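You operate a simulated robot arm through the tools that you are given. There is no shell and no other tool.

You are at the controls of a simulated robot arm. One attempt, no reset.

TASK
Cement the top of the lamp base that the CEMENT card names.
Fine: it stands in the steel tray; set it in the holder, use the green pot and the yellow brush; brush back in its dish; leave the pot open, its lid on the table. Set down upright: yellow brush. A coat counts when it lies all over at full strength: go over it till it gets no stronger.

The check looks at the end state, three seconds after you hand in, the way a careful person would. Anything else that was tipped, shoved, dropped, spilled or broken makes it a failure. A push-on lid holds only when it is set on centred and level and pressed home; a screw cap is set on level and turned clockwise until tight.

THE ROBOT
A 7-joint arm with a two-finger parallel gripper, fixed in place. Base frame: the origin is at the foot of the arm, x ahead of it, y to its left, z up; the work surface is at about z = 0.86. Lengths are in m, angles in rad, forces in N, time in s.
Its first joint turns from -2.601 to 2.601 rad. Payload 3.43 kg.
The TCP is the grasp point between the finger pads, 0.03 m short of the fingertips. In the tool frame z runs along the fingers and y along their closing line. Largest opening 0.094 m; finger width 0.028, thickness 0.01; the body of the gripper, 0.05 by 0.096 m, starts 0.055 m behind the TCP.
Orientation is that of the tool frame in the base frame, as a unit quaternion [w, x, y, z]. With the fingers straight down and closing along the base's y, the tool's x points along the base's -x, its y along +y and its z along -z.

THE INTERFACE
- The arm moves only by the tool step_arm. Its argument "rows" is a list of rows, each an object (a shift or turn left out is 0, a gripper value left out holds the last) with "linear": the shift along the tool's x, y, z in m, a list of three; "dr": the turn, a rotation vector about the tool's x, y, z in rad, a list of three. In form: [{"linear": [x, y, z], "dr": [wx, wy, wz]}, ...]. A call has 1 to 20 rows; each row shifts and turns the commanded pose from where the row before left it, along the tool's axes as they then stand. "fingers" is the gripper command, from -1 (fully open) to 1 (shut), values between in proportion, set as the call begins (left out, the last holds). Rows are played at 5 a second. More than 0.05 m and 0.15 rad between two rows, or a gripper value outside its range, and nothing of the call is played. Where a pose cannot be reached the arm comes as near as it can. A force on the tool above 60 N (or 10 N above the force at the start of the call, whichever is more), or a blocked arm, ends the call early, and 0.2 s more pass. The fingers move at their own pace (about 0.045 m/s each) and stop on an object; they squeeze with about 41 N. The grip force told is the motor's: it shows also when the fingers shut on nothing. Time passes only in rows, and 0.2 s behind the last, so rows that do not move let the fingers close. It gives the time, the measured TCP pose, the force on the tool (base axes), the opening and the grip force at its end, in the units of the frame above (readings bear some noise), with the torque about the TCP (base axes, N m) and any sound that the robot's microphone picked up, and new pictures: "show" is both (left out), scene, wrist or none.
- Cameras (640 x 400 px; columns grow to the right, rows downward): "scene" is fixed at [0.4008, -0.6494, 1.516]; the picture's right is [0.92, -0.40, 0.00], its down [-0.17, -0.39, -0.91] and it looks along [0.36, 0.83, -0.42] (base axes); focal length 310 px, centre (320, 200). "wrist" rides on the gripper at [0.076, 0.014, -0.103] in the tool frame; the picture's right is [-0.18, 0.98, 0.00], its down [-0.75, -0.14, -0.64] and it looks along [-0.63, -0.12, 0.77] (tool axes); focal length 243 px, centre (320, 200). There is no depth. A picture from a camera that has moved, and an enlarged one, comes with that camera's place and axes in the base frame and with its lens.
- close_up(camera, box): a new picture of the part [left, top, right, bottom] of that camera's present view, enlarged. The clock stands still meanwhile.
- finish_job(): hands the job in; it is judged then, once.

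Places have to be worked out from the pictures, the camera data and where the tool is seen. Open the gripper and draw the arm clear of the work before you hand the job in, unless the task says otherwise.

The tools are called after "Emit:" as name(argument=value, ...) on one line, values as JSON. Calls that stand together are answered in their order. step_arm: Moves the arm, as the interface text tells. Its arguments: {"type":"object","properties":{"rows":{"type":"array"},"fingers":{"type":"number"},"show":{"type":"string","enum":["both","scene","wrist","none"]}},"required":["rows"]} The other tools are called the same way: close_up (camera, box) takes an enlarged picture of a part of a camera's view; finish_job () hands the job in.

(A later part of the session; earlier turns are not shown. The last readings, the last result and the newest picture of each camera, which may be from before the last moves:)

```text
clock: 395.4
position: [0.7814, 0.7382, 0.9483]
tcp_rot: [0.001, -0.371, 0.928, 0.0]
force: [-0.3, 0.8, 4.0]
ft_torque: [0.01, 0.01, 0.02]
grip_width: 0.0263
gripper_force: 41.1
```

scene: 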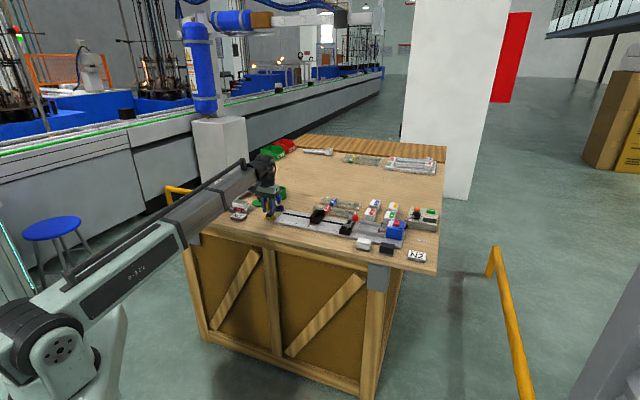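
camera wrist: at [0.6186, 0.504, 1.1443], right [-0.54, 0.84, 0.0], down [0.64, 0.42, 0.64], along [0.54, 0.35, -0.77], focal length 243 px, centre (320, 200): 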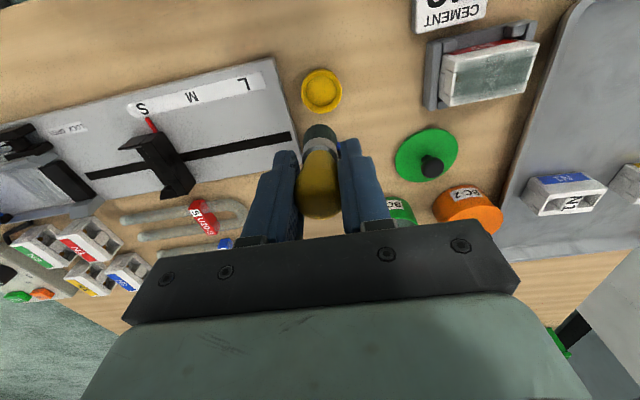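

Emit:
step_arm(rows=[{"linear": [0, 0, 0.0004]}, {}, {}, {}, {"linear": [0, 0, -0.006]}, {"linear": [0, 0, -0.014]}, {"linear": [0, 0, -0.025]}, {"linear": [0, 0, -0.028]}, {"linear": [0, 0, -0.0181]}, {}], fingers=1, show="none")

Emit:
step_arm(rows=[{"linear": [0.01, 0, 0]}, {"linear": [0.02, 0, 0]}, {"linear": [0.03, 0, 0]}, {"linear": [0.035, 0, 0]}, {"linear": [0.035, 0, 0]}, {"linear": [0.027, 0.012, 0]}, {"linear": [0.016, 0.025, 0]}, {"linear": [0.0054, 0.03, 0]}, {"linear": [0, 0.023, 0]}, {"linear": [0, 0.0135, 0]}, {}, {"linear": [0, 0, 0.02]}, {"linear": [0, 0, 0.027]}, {"linear": [0, 0, 0.018]}, {"linear": [0, 0, 0.008]}, {"linear": [0, 0, 0.0025]}, {}], fingers=1, show="wrist")

Emit:
close_up(camera="wrist", box=[220, 40, 380, 190])

```text
clock: 397.6
position: [0.7821, 0.7384, 1.0406]
tcp_rot: [0.0, -0.372, 0.928, 0.0]
force: [0.8, -0.3, -0.2]
ft_torque: [0.0, -0.01, -0.02]
grip_width: 0.0261
gripper_force: 40.3
```

```text
clock: 401.2
position: [0.5788, 0.6896, 0.9652]
tcp_rot: [0.0, -0.371, 0.929, 0.0]
force: [0.1, 1.1, -1.3]
ft_torque: [-0.01, -0.01, -0.01]
grip_width: 0.026
gripper_force: 41.2
camera wrist: at [0.5155, 0.6474, 1.0685], right [-0.54, 0.84, 0.0], down [0.64, 0.42, 0.64], along [0.54, 0.35, -0.77], focal length 243 px, centre (320, 200)
```

wrist: 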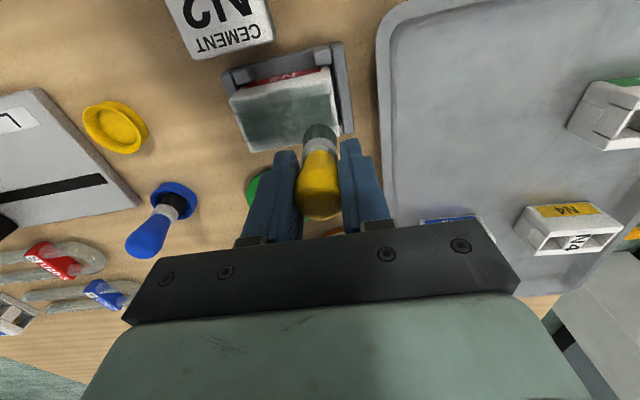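

```text
2.67 times, centred on (300, 115) of wrist
camera zoom: at [0.5155, 0.6474, 1.0685], right [-0.54, 0.84, 0.0], down [0.64, 0.42, 0.64], along [0.54, 0.35, -0.77], focal length 647 px, centre (373, 427)
```

zoom: 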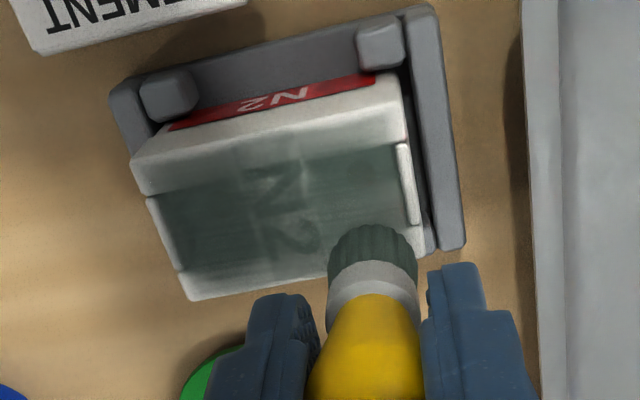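

Over the +y half of the -x rim with a fresh load. Feeling for contact.

Emit:
step_arm(rows=[{"linear": [0, 0, 0.0012]}, {}], fingers=1, show="none")

```text
clock: 401.8
position: [0.5796, 0.6908, 0.9636]
tcp_rot: [0.0, -0.371, 0.929, 0.001]
force: [0.1, -0.2, -0.3]
ft_torque: [-0.01, 0.04, -0.02]
grip_width: 0.0258
gripper_force: 40.8
```

Emit:
step_arm(rows=[{"linear": [0, 0, 0.001]}, {}], fingers=1, show="none")

```text
clock: 402.4
position: [0.5803, 0.6904, 0.9621]
tcp_rot: [0.0, -0.371, 0.929, -0.001]
force: [-1.0, -1.3, 4.9]
ft_torque: [0.0, 0.08, 0.02]
grip_width: 0.0263
gripper_force: 41.6
```

4.9 N. Working the +y half of this rim first, then the full length.

Emit:
step_arm(rows=[{"linear": [0.0004, 0.015, 0.0002]}, {}, {"linear": [-0.0005, -0.017, 0.0001]}, {"linear": [-0.0005, -0.017, 0]}, {"linear": [0.0005, 0.017, 0]}, {"linear": [0.0005, 0.017, 0.0001]}, {}, {"linear": [-0.0005, -0.017, 0]}, {"linear": [-0.0005, -0.017, 0]}, {"linear": [-0.0005, -0.017, 0.0001]}, {"linear": [-0.0005, -0.017, 0]}, {}, {"linear": [0.0005, 0.017, 0]}, {"linear": [0.0005, 0.017, 0.0001]}, {"linear": [0.0005, 0.017, 0]}, {"linear": [0.0005, 0.017, 0]}, {}, {"linear": [-0.0005, -0.017, 0]}, {}], fingers=1, show="none")

```text
clock: 406.4
position: [0.5825, 0.6874, 0.9618]
tcp_rot: [0.0, -0.371, 0.929, -0.001]
force: [1.1, 0.5, -0.4]
ft_torque: [0.02, 0.02, 0.03]
grip_width: 0.0259
gripper_force: 40.8
```

Emit:
step_arm(rows=[{"linear": [-0.003, 0, 0.0007]}, {}], fingers=1, show="none")

```text
clock: 407.0
position: [0.5844, 0.6891, 0.961]
tcp_rot: [0.001, -0.371, 0.929, 0.0]
force: [-0.3, -0.1, -0.3]
ft_torque: [-0.03, 0.0, 0.0]
grip_width: 0.0258
gripper_force: 41.4
```

Emit:
step_arm(rows=[{"linear": [0, 0, 0.0007]}, {}], fingers=1, show="none")

```text
clock: 407.6
position: [0.5842, 0.6905, 0.9612]
tcp_rot: [0.001, -0.371, 0.929, 0.0]
force: [2.5, 0.1, 9.7]
ft_torque: [-0.07, -0.06, 0.03]
grip_width: 0.026
gripper_force: 41.0
```

10 N. Sweeping the outer -x edge again with slight down-feed.

Emit:
step_arm(rows=[{"linear": [0.0005, 0.017, 0.0001]}, {}, {"linear": [-0.0005, -0.017, 0.0001]}, {"linear": [-0.0005, -0.017, 0.0001]}, {"linear": [-0.0005, -0.017, 0]}, {"linear": [-0.0005, -0.017, 0]}, {}, {"linear": [0.0005, 0.017, 0.0001]}, {"linear": [0.0005, 0.017, 0.0001]}, {"linear": [0.0005, 0.017, 0]}, {"linear": [0.0005, 0.017, 0]}, {}, {"linear": [-0.0005, -0.017, 0.0001]}, {"linear": [0.0005, 0.017, 0.0001]}, {}, {"linear": [-0.0005, -0.017, 0]}, {"linear": [-0.0005, -0.017, 0]}, {}], fingers=1, show="none")

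```text
clock: 411.4
position: [0.5959, 0.678, 0.96]
tcp_rot: [0.0, -0.371, 0.929, 0.0]
force: [-0.3, -0.1, 1.2]
ft_torque: [-0.01, 0.03, -0.01]
grip_width: 0.0259
gripper_force: 40.7
```

Now I'll cross the +y end again and run back down the middle while there's still some load.

Emit:
step_arm(rows=[{"linear": [0.0005, 0.015, 0.0002]}, {"linear": [0.0005, 0.015, 0]}, {}, {"linear": [0.01, 0, 0.0001]}, {"linear": [0.01, 0, 0.0001]}, {"linear": [0.01, 0, 0.0001]}, {"linear": [0.01, 0, 0.0001]}, {}, {"linear": [-0.01, 0, -0.0001]}, {"linear": [-0.01, 0, -0.0001]}, {"linear": [-0.01, 0, -0.0001]}, {"linear": [-0.01, 0, -0.0001]}, {}, {"linear": [0.01, 0, 0.0001]}, {"linear": [0.01, 0, 0.0001]}, {}], fingers=1, show="none")

Emit:
step_arm(rows=[{"linear": [0, 0, -0.01]}, {"linear": [-0.015, -0.01, -0.025]}, {"linear": [-0.015, -0.01, -0.025]}, {"linear": [-0.015, -0.01, -0.0208]}, {}, {}], fingers=1, show="wrist")

Emit:
close_up(camera="wrist", box=[262, 5, 366, 90])

Emit:
close_up(camera="wrist", box=[310, 34, 360, 74])

Emit:
close_up(camera="wrist", box=[272, 44, 322, 84])

Emit:
close_up(camera="scene", box=[234, 198, 250, 208])

```text
clock: 414.8
position: [0.559, 0.6861, 0.9598]
tcp_rot: [0.001, -0.372, 0.928, 0.0]
force: [0.6, 1.2, -1.0]
ft_torque: [0.01, 0.02, 0.0]
grip_width: 0.026
gripper_force: 41.3
```

```text
clock: 416.2
position: [0.6127, 0.6961, 1.0412]
tcp_rot: [0.0, -0.371, 0.929, -0.001]
force: [0.4, 0.5, 0.0]
ft_torque: [0.0, 0.06, -0.03]
grip_width: 0.0262
gripper_force: 41.1
camera wrist: at [0.5483, 0.6539, 1.145], right [-0.54, 0.84, 0.0], down [0.64, 0.42, 0.64], along [0.54, 0.35, -0.77], focal length 243 px, centre (320, 200)
```

wrist: 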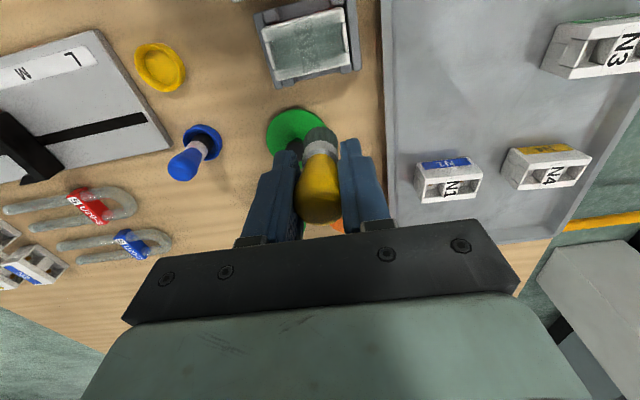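

```text
4.71 times, centred on (314, 48) of wrist
camera zoom: at [0.5483, 0.6539, 1.145], right [-0.54, 0.84, 0.0], down [0.64, 0.42, 0.64], along [0.54, 0.35, -0.77], focal length 1142 px, centre (348, 918)
```

zoom: 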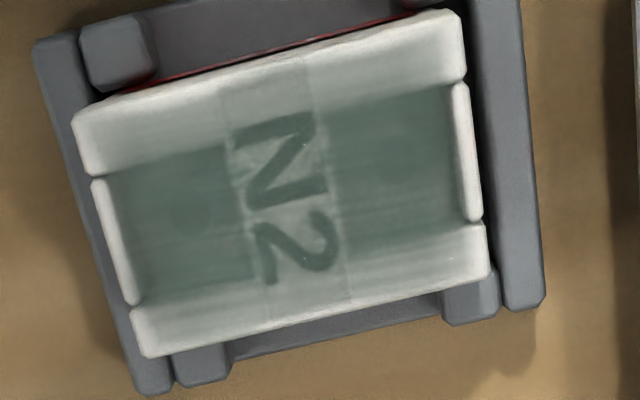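

```text
10.00 times, centred on (335, 54) of wrist
camera zoom: at [0.5483, 0.6539, 1.145], right [-0.54, 0.84, 0.0], down [0.64, 0.42, 0.64], along [0.54, 0.35, -0.77], focal length 2426 px, centre (170, 1660)
```

zoom: 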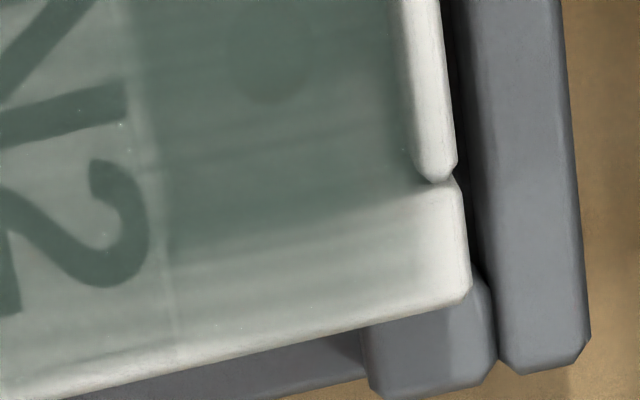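

```text
10.00 times, centred on (297, 64) of wrist
camera zoom: at [0.5483, 0.6539, 1.145], right [-0.54, 0.84, 0.0], down [0.64, 0.42, 0.64], along [0.54, 0.35, -0.77], focal length 2426 px, centre (550, 1560)
```

zoom: 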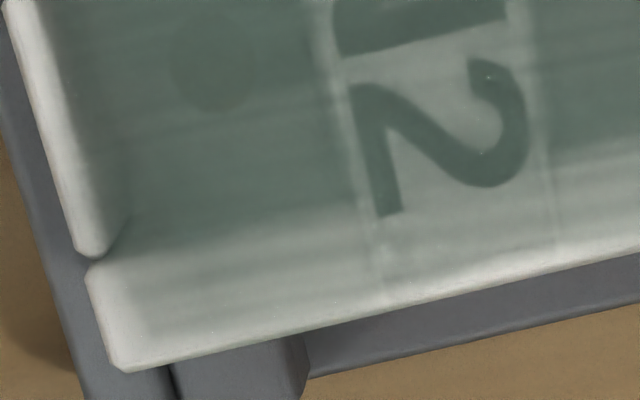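

```text
16.00 times, centred on (242, 203) of scene
camera zoom: at [0.4008, -0.6494, 1.516], right [0.92, -0.4, 0.0], down [-0.17, -0.39, -0.91], along [0.36, 0.83, -0.42], focal length 4960 px, centre (1568, 152)
```

zoom: 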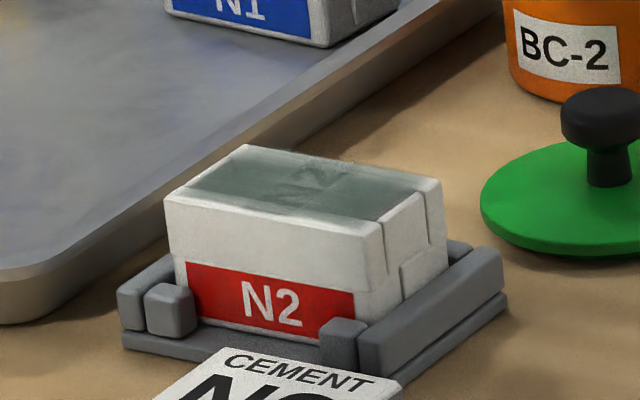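

The -x rim is now as even as the +x one. Only the corners look a touch lighter, so one more loaded cycle for the two ends and corners. Reloading.

Emit:
step_arm(rows=[{"linear": [0, -0.012, 0]}, {"linear": [0, -0.026, 0]}, {"linear": [0, -0.026, 0]}, {"linear": [-0.008, -0.0135, 0]}, {"linear": [-0.022, -0.007, 0]}, {"linear": [-0.034, 0, 0]}, {"linear": [-0.036, 0, 0]}, {"linear": [-0.028, 0, 0]}, {"linear": [-0.0168, 0, 0]}, {"linear": [-0.006, 0, 0]}, {}, {"linear": [0, 0, 0.02]}, {"linear": [0, 0, 0.03]}, {"linear": [0, 0, 0.024]}, {"linear": [0, 0, 0.013]}, {"linear": [0, 0, 0.0045]}, {}], fingers=1, show="none")

```text
clock: 419.8
position: [0.7789, 0.7379, 0.949]
tcp_rot: [0.001, -0.371, 0.929, 0.001]
force: [0.3, 0.2, -1.1]
ft_torque: [0.0, 0.0, 0.0]
grip_width: 0.0258
gripper_force: 40.4
```

Emit:
step_arm(rows=[{"linear": [0, 0, 0.001]}, {}], fingers=1, show="none")

```text
clock: 420.4
position: [0.7809, 0.7384, 0.9483]
tcp_rot: [0.0, -0.371, 0.929, -0.001]
force: [0.1, 0.7, -0.4]
ft_torque: [-0.02, 0.01, 0.03]
grip_width: 0.0261
gripper_force: 41.1
```

Emit:
step_arm(rows=[{"linear": [0, 0, 0.001]}, {}], fingers=1, show="none")

```text
clock: 421.0
position: [0.7804, 0.7376, 0.9471]
tcp_rot: [0.0, -0.371, 0.928, -0.001]
force: [0.3, -0.7, 0.0]
ft_torque: [0.01, -0.01, 0.03]
grip_width: 0.0261
gripper_force: 40.5
```

Emit:
step_arm(rows=[{"linear": [0, 0, 0.001]}, {}], fingers=1, show="none")

```text
clock: 421.6
position: [0.7807, 0.74, 0.9448]
tcp_rot: [0.0, -0.372, 0.928, 0.001]
force: [-0.9, -0.1, -0.7]
ft_torque: [-0.02, 0.0, -0.01]
grip_width: 0.0263
gripper_force: 40.5
```

Emit:
step_arm(rows=[{"linear": [0, 0, 0.001]}, {}], fingers=1, show="wrist")

Emit:
close_up(camera="wrist", box=[240, 50, 400, 230])

```text
clock: 422.2
position: [0.7797, 0.7384, 0.9453]
tcp_rot: [0.0, -0.37, 0.929, 0.0]
force: [1.4, 0.9, 4.0]
ft_torque: [0.0, -0.12, -0.01]
grip_width: 0.0261
gripper_force: 40.4
camera wrist: at [0.7163, 0.6958, 1.0491], right [-0.54, 0.84, 0.0], down [0.64, 0.42, 0.64], along [0.54, 0.35, -0.77], focal length 243 px, centre (320, 200)
```

wrist: 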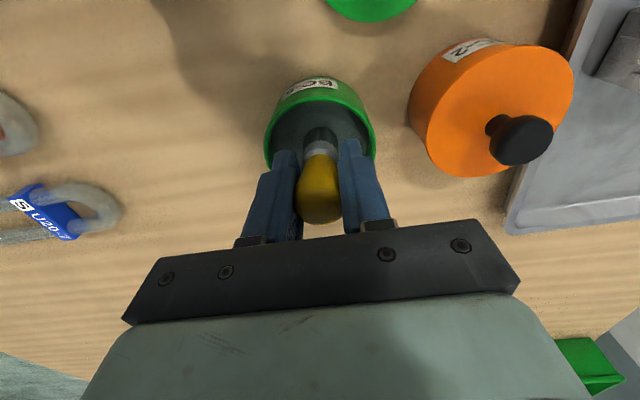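

```text
2.22 times, centred on (320, 140) of wrist
camera zoom: at [0.7163, 0.6958, 1.0491], right [-0.54, 0.84, 0.0], down [0.64, 0.42, 0.64], along [0.54, 0.35, -0.77], focal length 539 px, centre (320, 333)
```

zoom: 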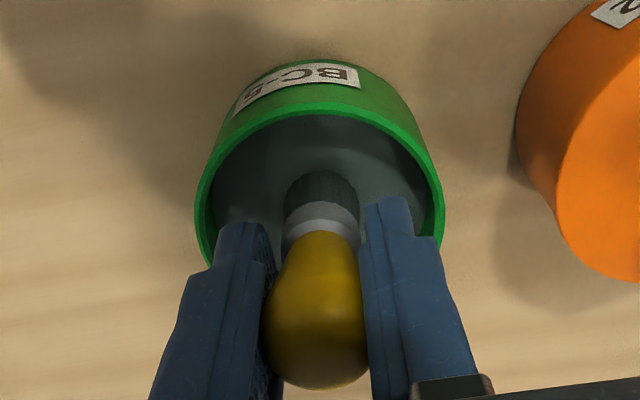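

Emit:
step_arm(rows=[{"linear": [0, 0, 0.0004]}, {}, {}, {}, {"linear": [0, 0, -0.006]}, {"linear": [0, 0, -0.014]}, {"linear": [0, 0, -0.025]}, {"linear": [0, 0, -0.029]}, {"linear": [0, 0, -0.0219]}, {}], fingers=1, show="none")

Emit:
step_arm(rows=[{"linear": [0.01, 0, 0]}, {"linear": [0.02, 0, 0]}, {"linear": [0.03, 0, 0]}, {"linear": [0.035, 0, 0]}, {"linear": [0.035, 0, 0]}, {"linear": [0.027, 0.006, 0]}, {"linear": [0.016, 0.013, 0]}, {"linear": [0.0057, 0.015, 0]}, {"linear": [0, 0.011, 0]}, {"linear": [0, 0.0061, 0]}, {}, {"linear": [0, 0, 0.02]}, {"linear": [0, 0, 0.028]}, {"linear": [0, 0, 0.021]}, {"linear": [0, 0, 0.0095]}, {"linear": [0, 0, 0.0025]}, {}], fingers=1, show="wrist")

Emit:
close_up(camera="wrist", box=[250, 40, 410, 190])

```text
clock: 424.4
position: [0.7802, 0.7379, 1.0406]
tcp_rot: [0.0, -0.372, 0.928, -0.001]
force: [-0.1, 0.1, -0.7]
ft_torque: [0.02, -0.01, -0.01]
grip_width: 0.0261
gripper_force: 40.7
```

```text
clock: 428.0
position: [0.6154, 0.6529, 0.9598]
tcp_rot: [0.0, -0.372, 0.928, 0.0]
force: [-0.1, 1.8, 11.1]
ft_torque: [-0.01, 0.06, 0.0]
grip_width: 0.026
gripper_force: 40.6
camera wrist: at [0.5518, 0.61, 1.0628], right [-0.54, 0.84, 0.0], down [0.64, 0.42, 0.64], along [0.54, 0.35, -0.77], focal length 243 px, centre (320, 200)
```

wrist: 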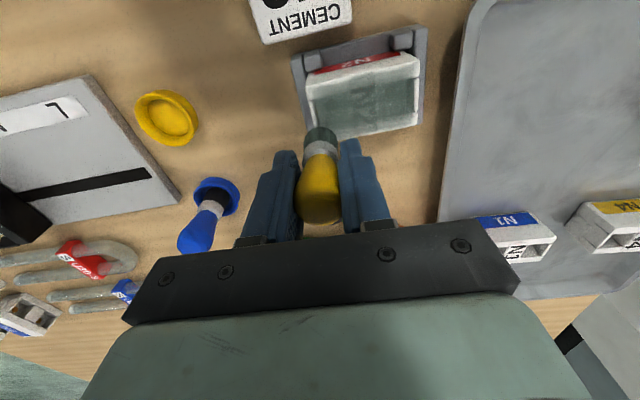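

```text
2.67 times, centred on (330, 115) of wrist
camera zoom: at [0.5518, 0.61, 1.0628], right [-0.54, 0.84, 0.0], down [0.64, 0.42, 0.64], along [0.54, 0.35, -0.77], focal length 647 px, centre (293, 427)
```

zoom: 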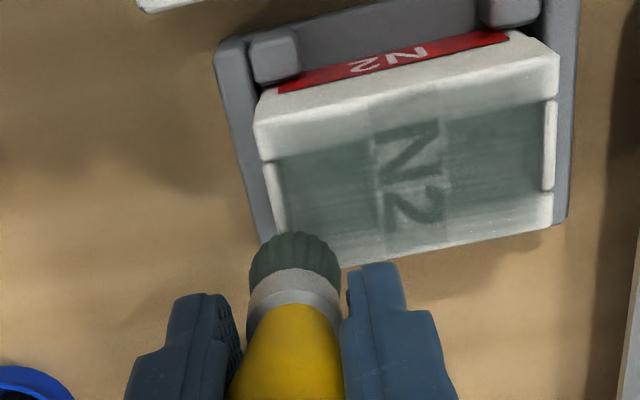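

11 N at the -x/-y corner. Crossing the -y end back and forth with a fresh load.

Emit:
step_arm(rows=[{"linear": [0, 0, -0.0001]}, {"linear": [0.009, 0, 0.0002]}, {"linear": [0.009, 0, 0.0002]}, {"linear": [0.009, 0, 0.0002]}, {"linear": [0.009, 0, 0.0002]}, {}, {"linear": [-0.009, 0, -0.0001]}, {"linear": [-0.009, 0, -0.0001]}, {"linear": [-0.009, 0, -0.0001]}, {"linear": [-0.009, 0, -0.0001]}, {}, {"linear": [0.009, 0, 0.0002]}, {"linear": [0.009, 0, 0.0002]}, {"linear": [0.009, 0, 0.0001]}, {"linear": [0.009, 0, 0.0001]}, {}], fingers=1, show="none")

```text
clock: 431.4
position: [0.5887, 0.627, 0.9591]
tcp_rot: [0.0, -0.371, 0.928, 0.0]
force: [4.9, 5.0, 25.4]
ft_torque: [0.41, -0.39, -0.03]
grip_width: 0.0258
gripper_force: 40.9
```

25 N here. I'll ease off, then sweep along the +x edge to the +y end and cross it twice.

Emit:
step_arm(rows=[{"linear": [0, 0, -0.0008]}, {"linear": [0.0005, 0.0155, 0]}, {"linear": [0.0005, 0.0155, 0]}, {"linear": [0.0005, 0.0155, 0]}, {"linear": [0.0005, 0.0155, 0.0002]}, {}, {"linear": [-0.009, 0, 0]}, {"linear": [-0.009, 0, 0]}, {"linear": [-0.009, 0, 0]}, {"linear": [-0.009, 0, 0]}, {}, {"linear": [0.009, 0, 0.0001]}, {"linear": [0.009, 0, 0.0001]}, {"linear": [0.009, 0, 0.0001]}, {"linear": [0.009, 0, 0.0001]}, {}, {"linear": [-0.009, 0, 0]}, {"linear": [-0.009, 0, 0]}, {}], fingers=1, show="wrist")

Emit:
close_up(camera="wrist", box=[220, 40, 380, 190])

```text
clock: 435.4
position: [0.5583, 0.6834, 0.9587]
tcp_rot: [0.0, -0.372, 0.928, 0.0]
force: [-0.6, 0.8, 4.7]
ft_torque: [0.0, 0.04, -0.03]
grip_width: 0.0259
gripper_force: 40.6
camera wrist: at [0.4939, 0.6404, 1.0622], right [-0.54, 0.84, 0.0], down [0.64, 0.42, 0.64], along [0.54, 0.35, -0.77], focal length 243 px, centre (320, 200)
```

wrist: 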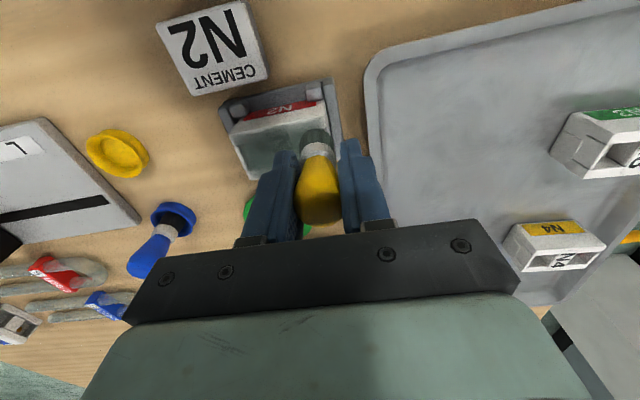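

```text
2.67 times, centred on (300, 115) of wrist
camera zoom: at [0.4939, 0.6404, 1.0622], right [-0.54, 0.84, 0.0], down [0.64, 0.42, 0.64], along [0.54, 0.35, -0.77], focal length 647 px, centre (373, 427)
```

zoom: 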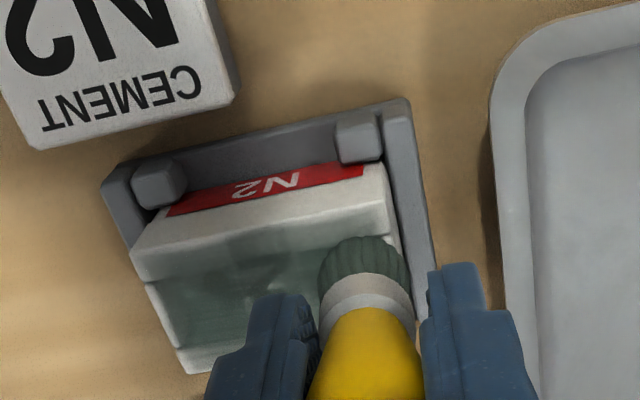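

Light contact kept. I'll finish this load with a few full-length strokes across the middle lanes.

Emit:
step_arm(rows=[{"linear": [-0.0005, -0.0155, 0.0001]}, {"linear": [-0.0005, -0.0155, 0]}, {"linear": [-0.0005, -0.0155, 0]}, {"linear": [-0.0005, -0.0155, 0.0001]}, {}, {"linear": [-0.009, 0, 0]}, {"linear": [0.0005, 0.0155, 0]}, {"linear": [0.0005, 0.0155, 0]}, {"linear": [0.0005, 0.0155, 0]}, {"linear": [0.0005, 0.0155, 0]}, {}, {"linear": [0.009, 0, 0]}, {"linear": [0.009, 0, 0.0002]}, {"linear": [-0.0005, -0.0155, 0]}, {"linear": [-0.0005, -0.0155, 0]}, {"linear": [-0.0005, -0.0155, 0]}, {"linear": [-0.0005, -0.0155, 0]}, {}], fingers=1, show="none")

Emit:
step_arm(rows=[{"linear": [0, 0, -0.01]}, {"linear": [-0.017, 0.01, -0.025]}, {"linear": [-0.018, 0.01, -0.025]}, {"linear": [-0.018, 0.01, -0.0221]}, {}, {}], fingers=1, show="wrist")

Emit:
close_up(camera="wrist", box=[262, 5, 366, 90])

Emit:
close_up(camera="scene", box=[234, 198, 250, 208])

Emit:
close_up(camera="wrist", box=[266, 8, 316, 48])

Emit:
close_up(camera="wrist", box=[250, 90, 390, 240])

```text
clock: 439.2
position: [0.5965, 0.6345, 0.959]
tcp_rot: [0.0, -0.371, 0.928, 0.0]
force: [0.7, -0.1, 2.0]
ft_torque: [0.04, 0.04, -0.01]
grip_width: 0.026
gripper_force: 41.1
```

```text
clock: 440.6
position: [0.6121, 0.6931, 1.0406]
tcp_rot: [0.0, -0.371, 0.929, 0.001]
force: [0.4, -1.4, -0.4]
ft_torque: [-0.03, 0.02, 0.01]
grip_width: 0.0258
gripper_force: 41.1
camera wrist: at [0.5481, 0.6514, 1.1447], right [-0.54, 0.84, 0.0], down [0.64, 0.42, 0.64], along [0.54, 0.35, -0.77], focal length 243 px, centre (320, 200)
```

wrist: 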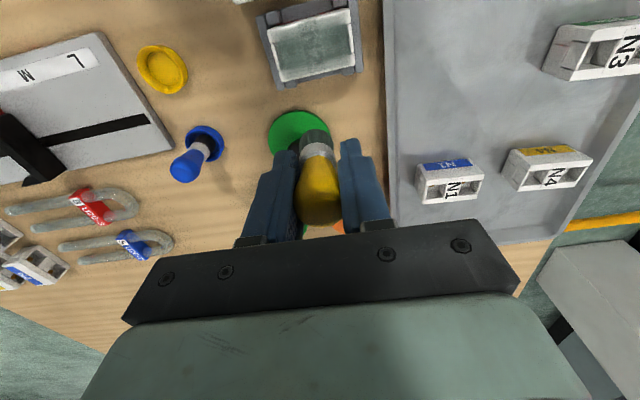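

```text
4.71 times, centred on (314, 48) of wrist
camera zoom: at [0.5481, 0.6514, 1.1447], right [-0.54, 0.84, 0.0], down [0.64, 0.42, 0.64], along [0.54, 0.35, -0.77], focal length 1142 px, centre (348, 918)
```

zoom: 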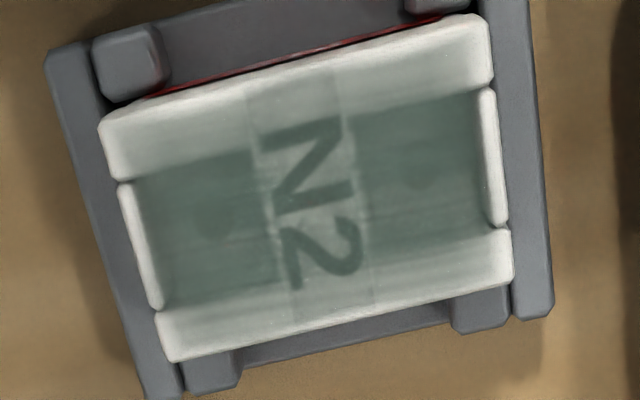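

```text
16.00 times, centred on (242, 203) of scene
camera zoom: at [0.4008, -0.6494, 1.516], right [0.92, -0.4, 0.0], down [-0.17, -0.39, -0.91], along [0.36, 0.83, -0.42], focal length 4960 px, centre (1568, 152)
```

zoom: 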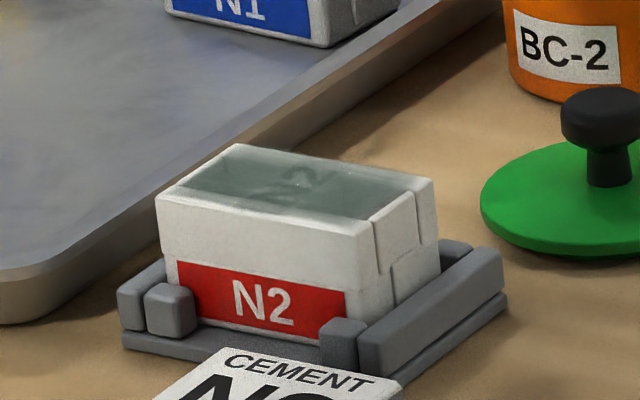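

```text
10.00 times, centred on (291, 28) of wrist
camera zoom: at [0.5481, 0.6514, 1.1447], right [-0.54, 0.84, 0.0], down [0.64, 0.42, 0.64], along [0.54, 0.35, -0.77], focal length 2426 px, centre (610, 1920)
```

zoom: 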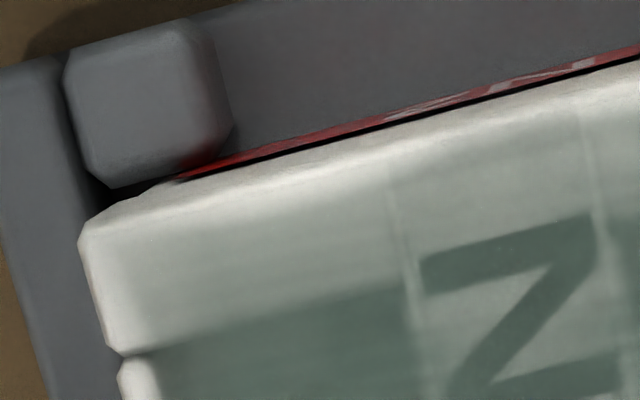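

```text
2.67 times, centred on (320, 165) of wrist
camera zoom: at [0.5481, 0.6514, 1.1447], right [-0.54, 0.84, 0.0], down [0.64, 0.42, 0.64], along [0.54, 0.35, -0.77], focal length 647 px, centre (320, 293)
```

zoom: 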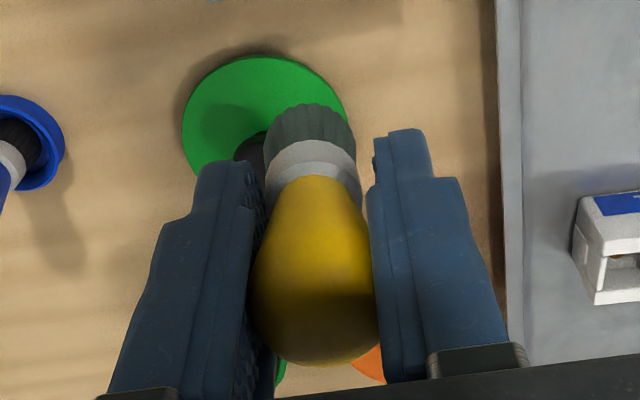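

The coat looks the same as in the last two looks, so it has stopped getting stronger. Now the brush goes back to its dish.

Emit:
step_arm(rows=[{"linear": [0, -0.012, 0]}, {"linear": [0.004, -0.025, 0]}, {"linear": [0.01, -0.032, 0]}, {"linear": [0.013, -0.033, 0]}, {"linear": [0.012, -0.027, 0]}, {"linear": [0.0083, -0.0141, 0]}, {"linear": [0.004, -0.006, 0]}, {}, {}], fingers=1, show="wrist")

Emit:
close_up(camera="wrist", box=[250, 50, 390, 240])

```text
clock: 442.6
position: [0.6786, 0.5478, 1.0387]
tcp_rot: [0.0, -0.371, 0.929, -0.001]
force: [-0.4, -0.5, -1.3]
ft_torque: [0.01, 0.02, 0.0]
grip_width: 0.0259
gripper_force: 41.0
camera wrist: at [0.6142, 0.5054, 1.1423], right [-0.54, 0.84, 0.0], down [0.64, 0.42, 0.64], along [0.54, 0.35, -0.77], focal length 243 px, centre (320, 200)
```

wrist: 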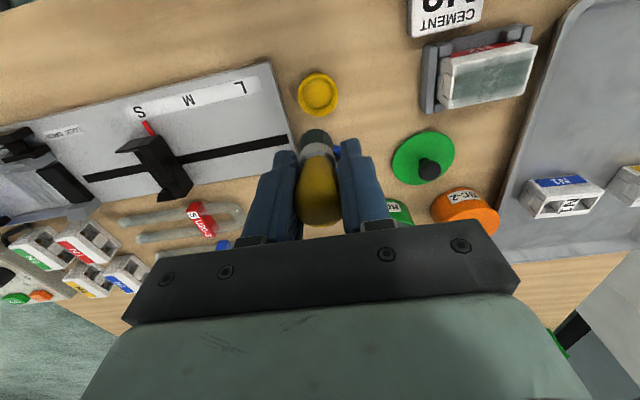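

```text
2.11 times, centred on (320, 145) of wrist
camera zoom: at [0.6142, 0.5054, 1.1423], right [-0.54, 0.84, 0.0], down [0.64, 0.42, 0.64], along [0.54, 0.35, -0.77], focal length 511 px, centre (320, 316)
```

zoom: 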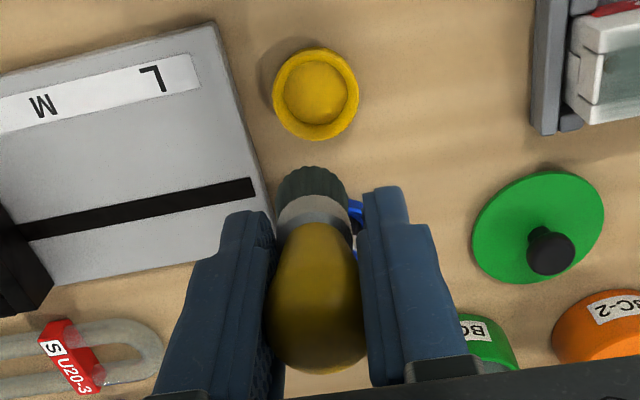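

The dish is about 2 mm further out in -x than the tip. I'll trim and lower.

Emit:
step_arm(rows=[{"linear": [-0.0018, -0.0005, 0.02]}, {"linear": [0, 0, 0.032]}, {"linear": [0, 0, 0.032]}, {"linear": [0, 0, 0.022]}, {"linear": [0, 0, 0.012]}, {"linear": [0, 0, 0.003]}, {}, {}], fingers=1, show="both")

Emit:
close_up(camera="wrist", box=[250, 70, 390, 240])

Emit:
close_up(camera="scene", box=[240, 170, 304, 220])

```text
clock: 444.4
position: [0.6808, 0.5494, 0.9185]
tcp_rot: [-0.001, -0.371, 0.929, -0.001]
force: [0.3, 0.6, -0.7]
ft_torque: [0.01, 0.01, -0.06]
grip_width: 0.0258
gripper_force: 40.9
camera wrist: at [0.6172, 0.5072, 1.0227], right [-0.54, 0.84, 0.0], down [0.64, 0.42, 0.64], along [0.54, 0.35, -0.77], focal length 243 px, centre (320, 200)
```

scene: 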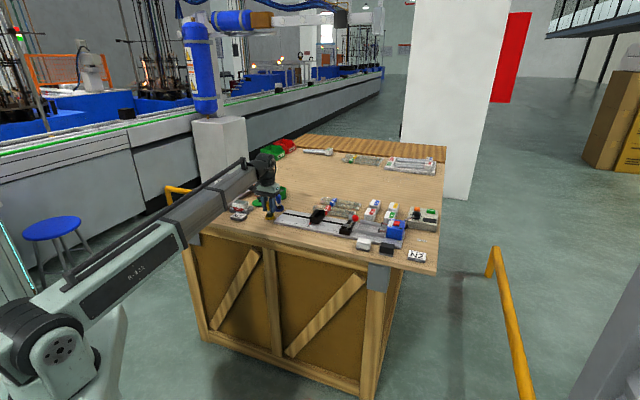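
wrist: 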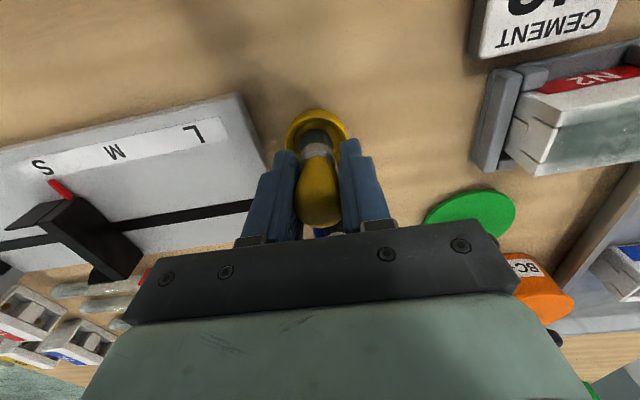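

```text
2.35 times, centred on (320, 155) of wrist
camera zoom: at [0.6172, 0.5072, 1.0227], right [-0.54, 0.84, 0.0], down [0.64, 0.42, 0.64], along [0.54, 0.35, -0.77], focal length 571 px, centre (320, 306)
```

zoom: 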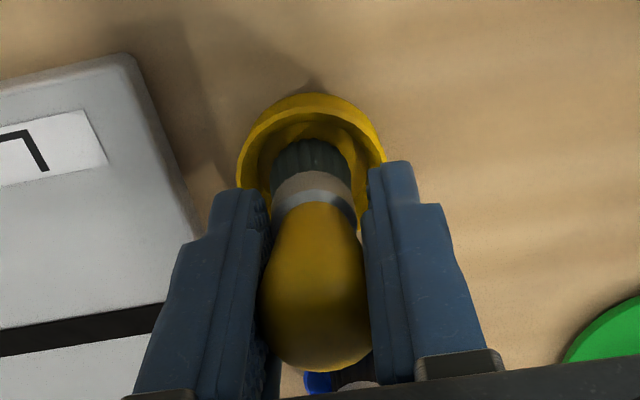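

```text
8.00 times, centred on (272, 195) of scene
camera zoom: at [0.4008, -0.6494, 1.516], right [0.92, -0.4, 0.0], down [-0.17, -0.39, -0.91], along [0.36, 0.83, -0.42], focal length 2480 px, centre (704, 240)
```

zoom: 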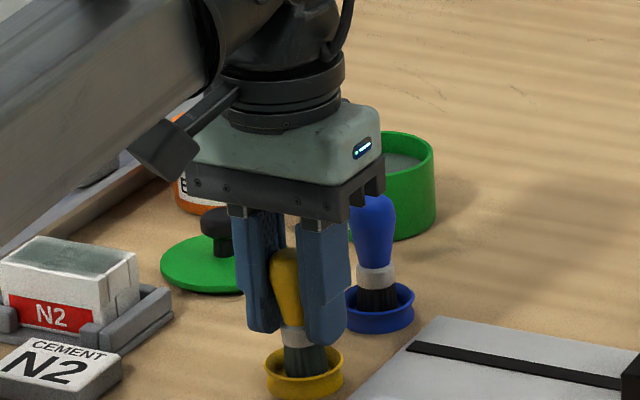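

The tip is inside the dish, centred. I'll lower gently to the floor.

Emit:
step_arm(rows=[{"linear": [0, 0, 0.002]}, {"linear": [0, 0, 0.0015]}, {}], fingers=1, show="none")

```text
clock: 445.2
position: [0.6803, 0.5494, 0.9167]
tcp_rot: [0.001, -0.371, 0.928, 0.0]
force: [0.2, 2.5, 16.6]
ft_torque: [0.16, 0.05, 0.02]
grip_width: 0.0261
gripper_force: 41.3
```

On the floor (16 N). I'll ease slightly, open the fingers, and check that it stands.

Emit:
step_arm(rows=[{"linear": [0, 0, -0.0008]}, {}], fingers=1, show="none")

Emit:
step_arm(rows=[{}, {}, {}, {}], fingers=-0.1, show="wrist")

Emit:
close_up(camera="wrist", box=[250, 70, 390, 240])

Emit:
close_up(camera="scene", box=[240, 170, 304, 220])

```text
clock: 445.8
position: [0.6809, 0.5488, 0.9163]
tcp_rot: [0.001, -0.371, 0.929, 0.0]
force: [2.2, 2.5, 13.6]
ft_torque: [0.22, -0.09, -0.05]
grip_width: 0.0261
gripper_force: 41.0
```

```text
clock: 446.8
position: [0.6813, 0.5486, 0.9159]
tcp_rot: [0.0, -0.372, 0.928, 0.0]
force: [0.0, 0.4, 0.4]
ft_torque: [0.01, 0.0, 0.02]
grip_width: 0.0519
gripper_force: 0.1
camera wrist: at [0.617, 0.507, 1.0197], right [-0.54, 0.84, 0.0], down [0.64, 0.42, 0.64], along [0.54, 0.35, -0.77], focal length 243 px, centre (320, 200)
```

wrist: 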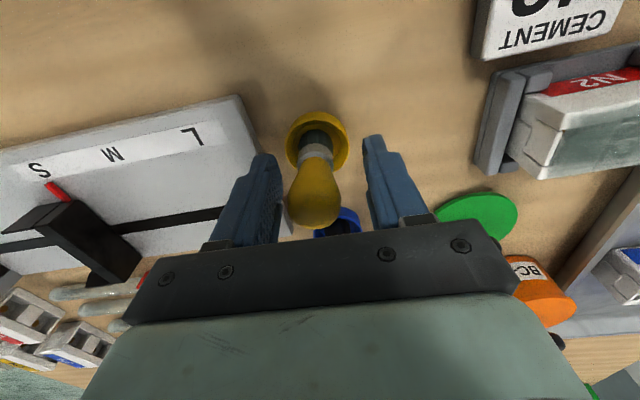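

```text
2.35 times, centred on (320, 155) of wrist
camera zoom: at [0.617, 0.507, 1.0197], right [-0.54, 0.84, 0.0], down [0.64, 0.42, 0.64], along [0.54, 0.35, -0.77], focal length 571 px, centre (320, 306)
```

zoom: 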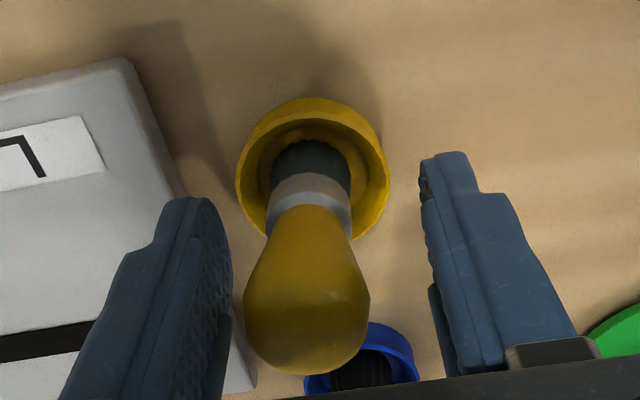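

```text
8.00 times, centred on (272, 195) of scene
camera zoom: at [0.4008, -0.6494, 1.516], right [0.92, -0.4, 0.0], down [-0.17, -0.39, -0.91], along [0.36, 0.83, -0.42], focal length 2480 px, centre (704, 240)
```

zoom: 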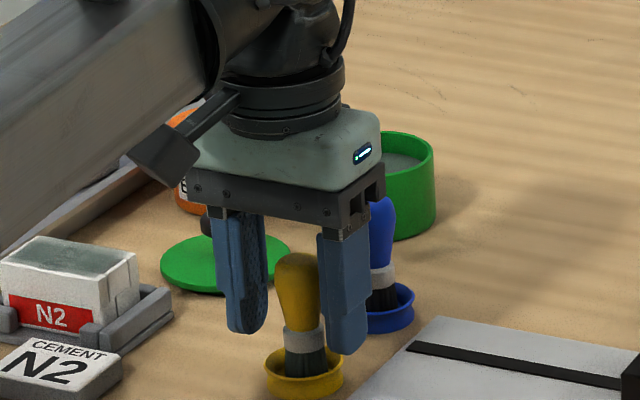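

The brush stands upright in its dish and is clear of both fingers. I'll rise straight up.

Emit:
step_arm(rows=[{"linear": [0, 0, -0.01]}, {"linear": [0, 0, -0.02]}, {"linear": [0, 0, -0.03]}, {"linear": [0, 0, -0.04]}, {"linear": [0, 0, -0.04]}, {"linear": [0, 0, -0.02]}, {}, {}], fingers=-0.1, show="both")

Emit:
close_up(camera="scene", box=[210, 160, 306, 220])

Emit:
close_up(camera="wrist", box=[410, 0, 550, 110])

Emit:
close_up(camera="wrist", box=[270, 60, 370, 160])

```text
clock: 448.6
position: [0.6811, 0.5499, 1.0767]
tcp_rot: [0.0, -0.371, 0.929, 0.001]
force: [0.7, 0.3, -0.9]
ft_torque: [0.02, -0.01, 0.02]
grip_width: 0.0515
gripper_force: 0.1
camera wrist: at [0.6173, 0.5073, 1.18], right [-0.54, 0.84, 0.0], down [0.64, 0.42, 0.64], along [0.54, 0.35, -0.77], focal length 243 px, centre (320, 200)
```

scene: 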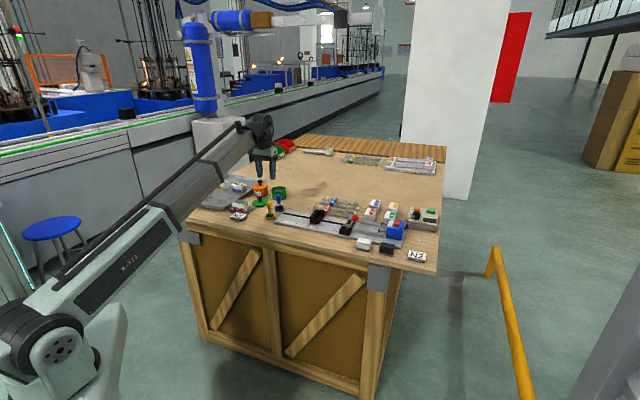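
wrist: 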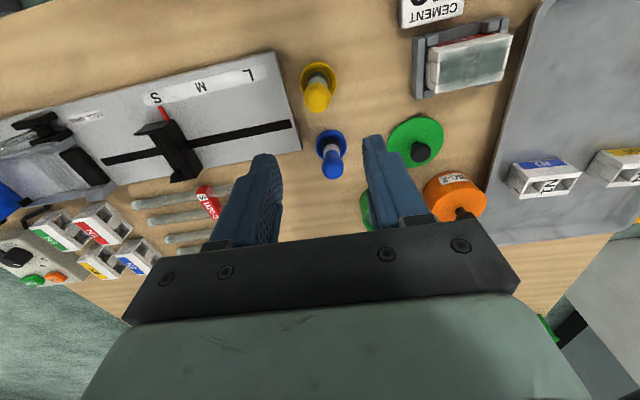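

```text
6.67 times, centred on (258, 190) of scene
camera zoom: at [0.4008, -0.6494, 1.516], right [0.92, -0.4, 0.0], down [-0.17, -0.39, -0.91], along [0.36, 0.83, -0.42], focal length 2066 px, centre (733, 267)
```

zoom: 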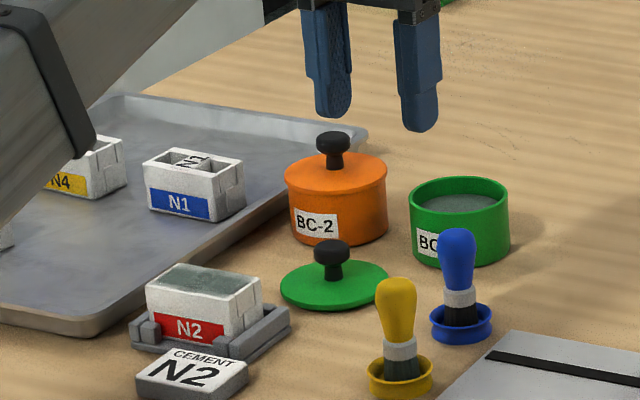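

```text
3.64 times, centred on (480, 55) of wrist
camera zoom: at [0.6173, 0.5073, 1.18], right [-0.54, 0.84, 0.0], down [0.64, 0.42, 0.64], along [0.54, 0.35, -0.77], focal length 882 px, centre (-262, 727)
```

zoom: 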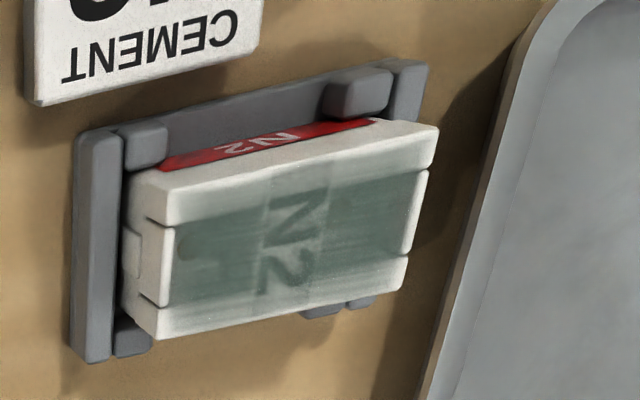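

```text
4.00 times, centred on (320, 110) of wrist
camera zoom: at [0.6173, 0.5073, 1.18], right [-0.54, 0.84, 0.0], down [0.64, 0.42, 0.64], along [0.54, 0.35, -0.77], focal length 970 px, centre (320, 560)
```

zoom: 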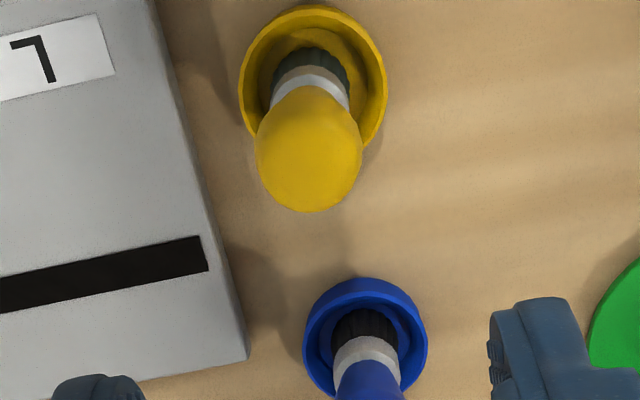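

Brush, lid and pot all look right. Before finishing I'll examine the coat once more from this different angle at high zoom.

Emit:
close_up(camera="wrist", box=[430, 25, 480, 60])

Emit:
close_up(camera="wrist", box=[465, 20, 525, 90])

Emit:
close_up(camera="wrist", box=[430, 50, 490, 100])

```text
11.43 times, centred on (455, 42) of wrist
camera zoom: at [0.6173, 0.5073, 1.18], right [-0.54, 0.84, 0.0], down [0.64, 0.42, 0.64], along [0.54, 0.35, -0.77], focal length 2773 px, centre (-1223, 2000)
```

zoom: 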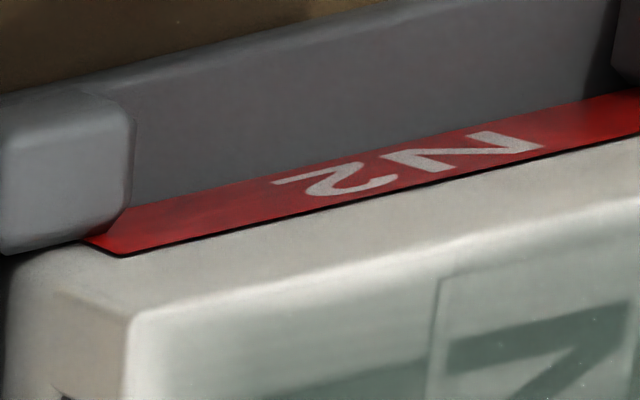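

```text
5.71 times, centred on (495, 55) of wrist
camera zoom: at [0.6173, 0.5073, 1.18], right [-0.54, 0.84, 0.0], down [0.64, 0.42, 0.64], along [0.54, 0.35, -0.77], focal length 1386 px, centre (-680, 1029)
```

zoom: 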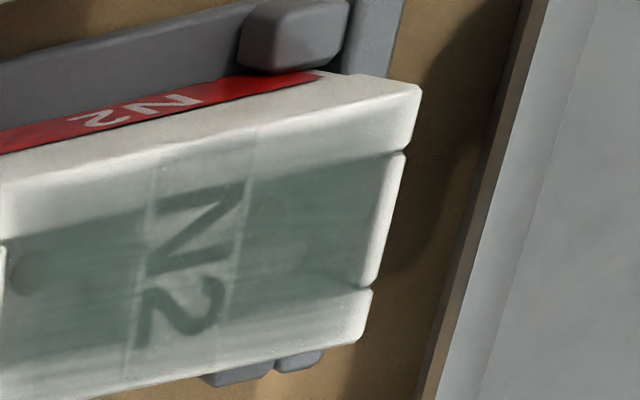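

```text
8.00 times, centred on (460, 75) of wrist
camera zoom: at [0.6173, 0.5073, 1.18], right [-0.54, 0.84, 0.0], down [0.64, 0.42, 0.64], along [0.54, 0.35, -0.77], focal length 1941 px, centre (-800, 1200)
```

zoom: 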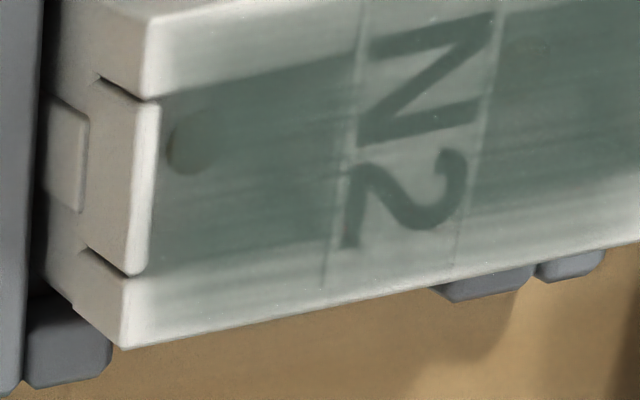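

From this angle the rims are still a bit uneven (lighter toward the -y end, some streaks). My lengthwise strokes made the brush walk up in the grip and lose contact, while cross strokes held it well. I'll re-grip the brush and recoat with cross strokes.

Emit:
step_arm(rows=[{"linear": [0.0015, -0.0022, 0.03]}, {"linear": [0, 0, 0.035]}, {"linear": [0, 0, 0.03]}, {"linear": [0, 0, 0.015]}, {}, {}], fingers=-0.1, show="wrist")

Emit:
close_up(camera="wrist", box=[240, 70, 400, 190])

```text
clock: 450.0
position: [0.6811, 0.5457, 0.9675]
tcp_rot: [0.0, -0.371, 0.929, 0.0]
force: [-0.9, 0.2, 0.2]
ft_torque: [0.02, 0.03, 0.04]
grip_width: 0.0515
gripper_force: 0.0
camera wrist: at [0.6177, 0.504, 1.0707], right [-0.54, 0.84, 0.0], down [0.64, 0.42, 0.64], along [0.54, 0.35, -0.77], focal length 243 px, centre (320, 200)
```

wrist: 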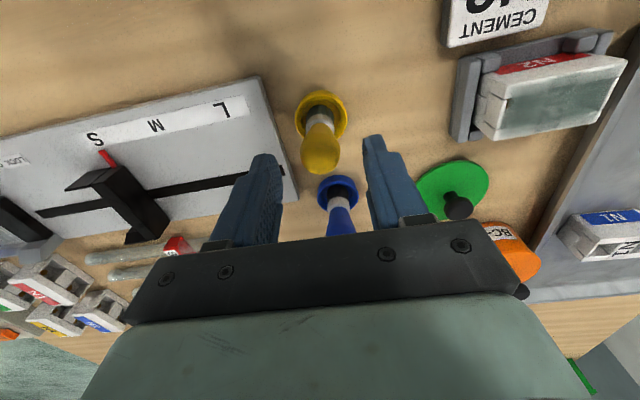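

```text
3.33 times, centred on (320, 130) of wrist
camera zoom: at [0.6177, 0.504, 1.0707], right [-0.54, 0.84, 0.0], down [0.64, 0.42, 0.64], along [0.54, 0.35, -0.77], focal length 809 px, centre (320, 433)
```

zoom: 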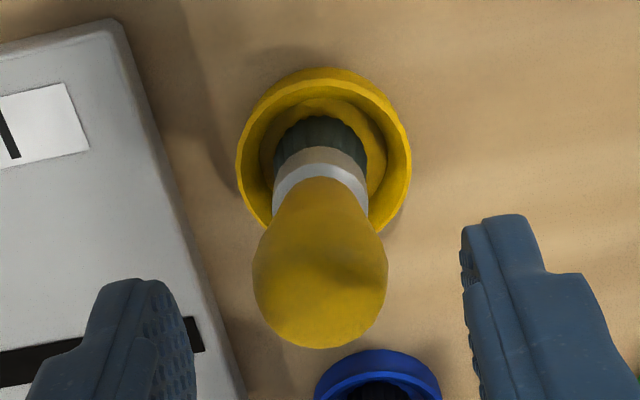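

Emit:
step_arm(rows=[{"linear": [-0.003, 0, 0.015]}, {"linear": [0, 0, 0.02]}, {"linear": [0, 0, 0.0103]}, {}, {}], fingers=-0.1, show="wrist")

Emit:
close_up(camera="wrist", box=[250, 70, 390, 240])

```text
clock: 451.2
position: [0.6831, 0.5477, 0.9226]
tcp_rot: [-0.001, -0.371, 0.929, -0.001]
force: [0.0, -0.7, 0.2]
ft_torque: [-0.02, -0.03, -0.01]
grip_width: 0.0516
gripper_force: 0.1
camera wrist: at [0.6191, 0.5061, 1.0256], right [-0.54, 0.84, 0.0], down [0.64, 0.42, 0.64], along [0.54, 0.35, -0.77], focal length 243 px, centre (320, 200)
```

wrist: 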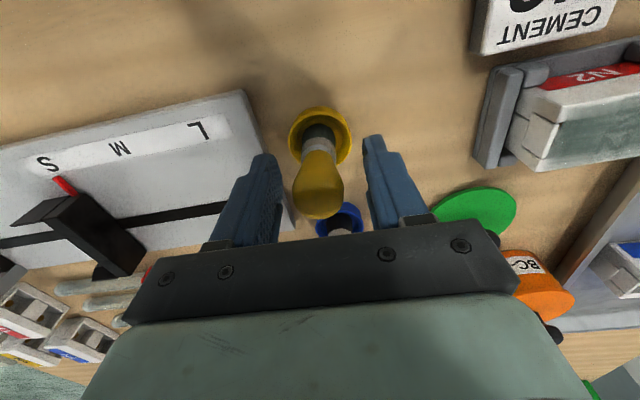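

```text
2.35 times, centred on (320, 155) of wrist
camera zoom: at [0.6191, 0.5061, 1.0256], right [-0.54, 0.84, 0.0], down [0.64, 0.42, 0.64], along [0.54, 0.35, -0.77], focal length 571 px, centre (320, 306)
```

zoom: 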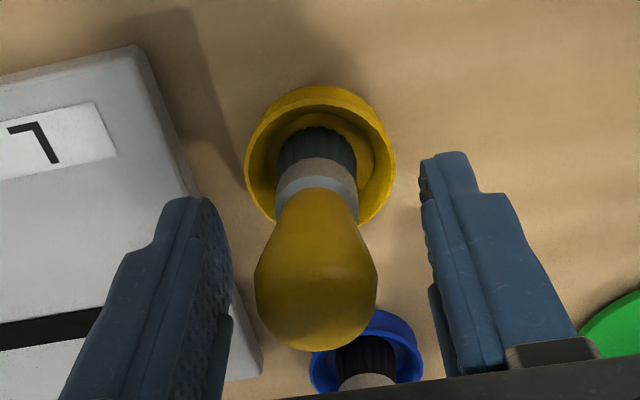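

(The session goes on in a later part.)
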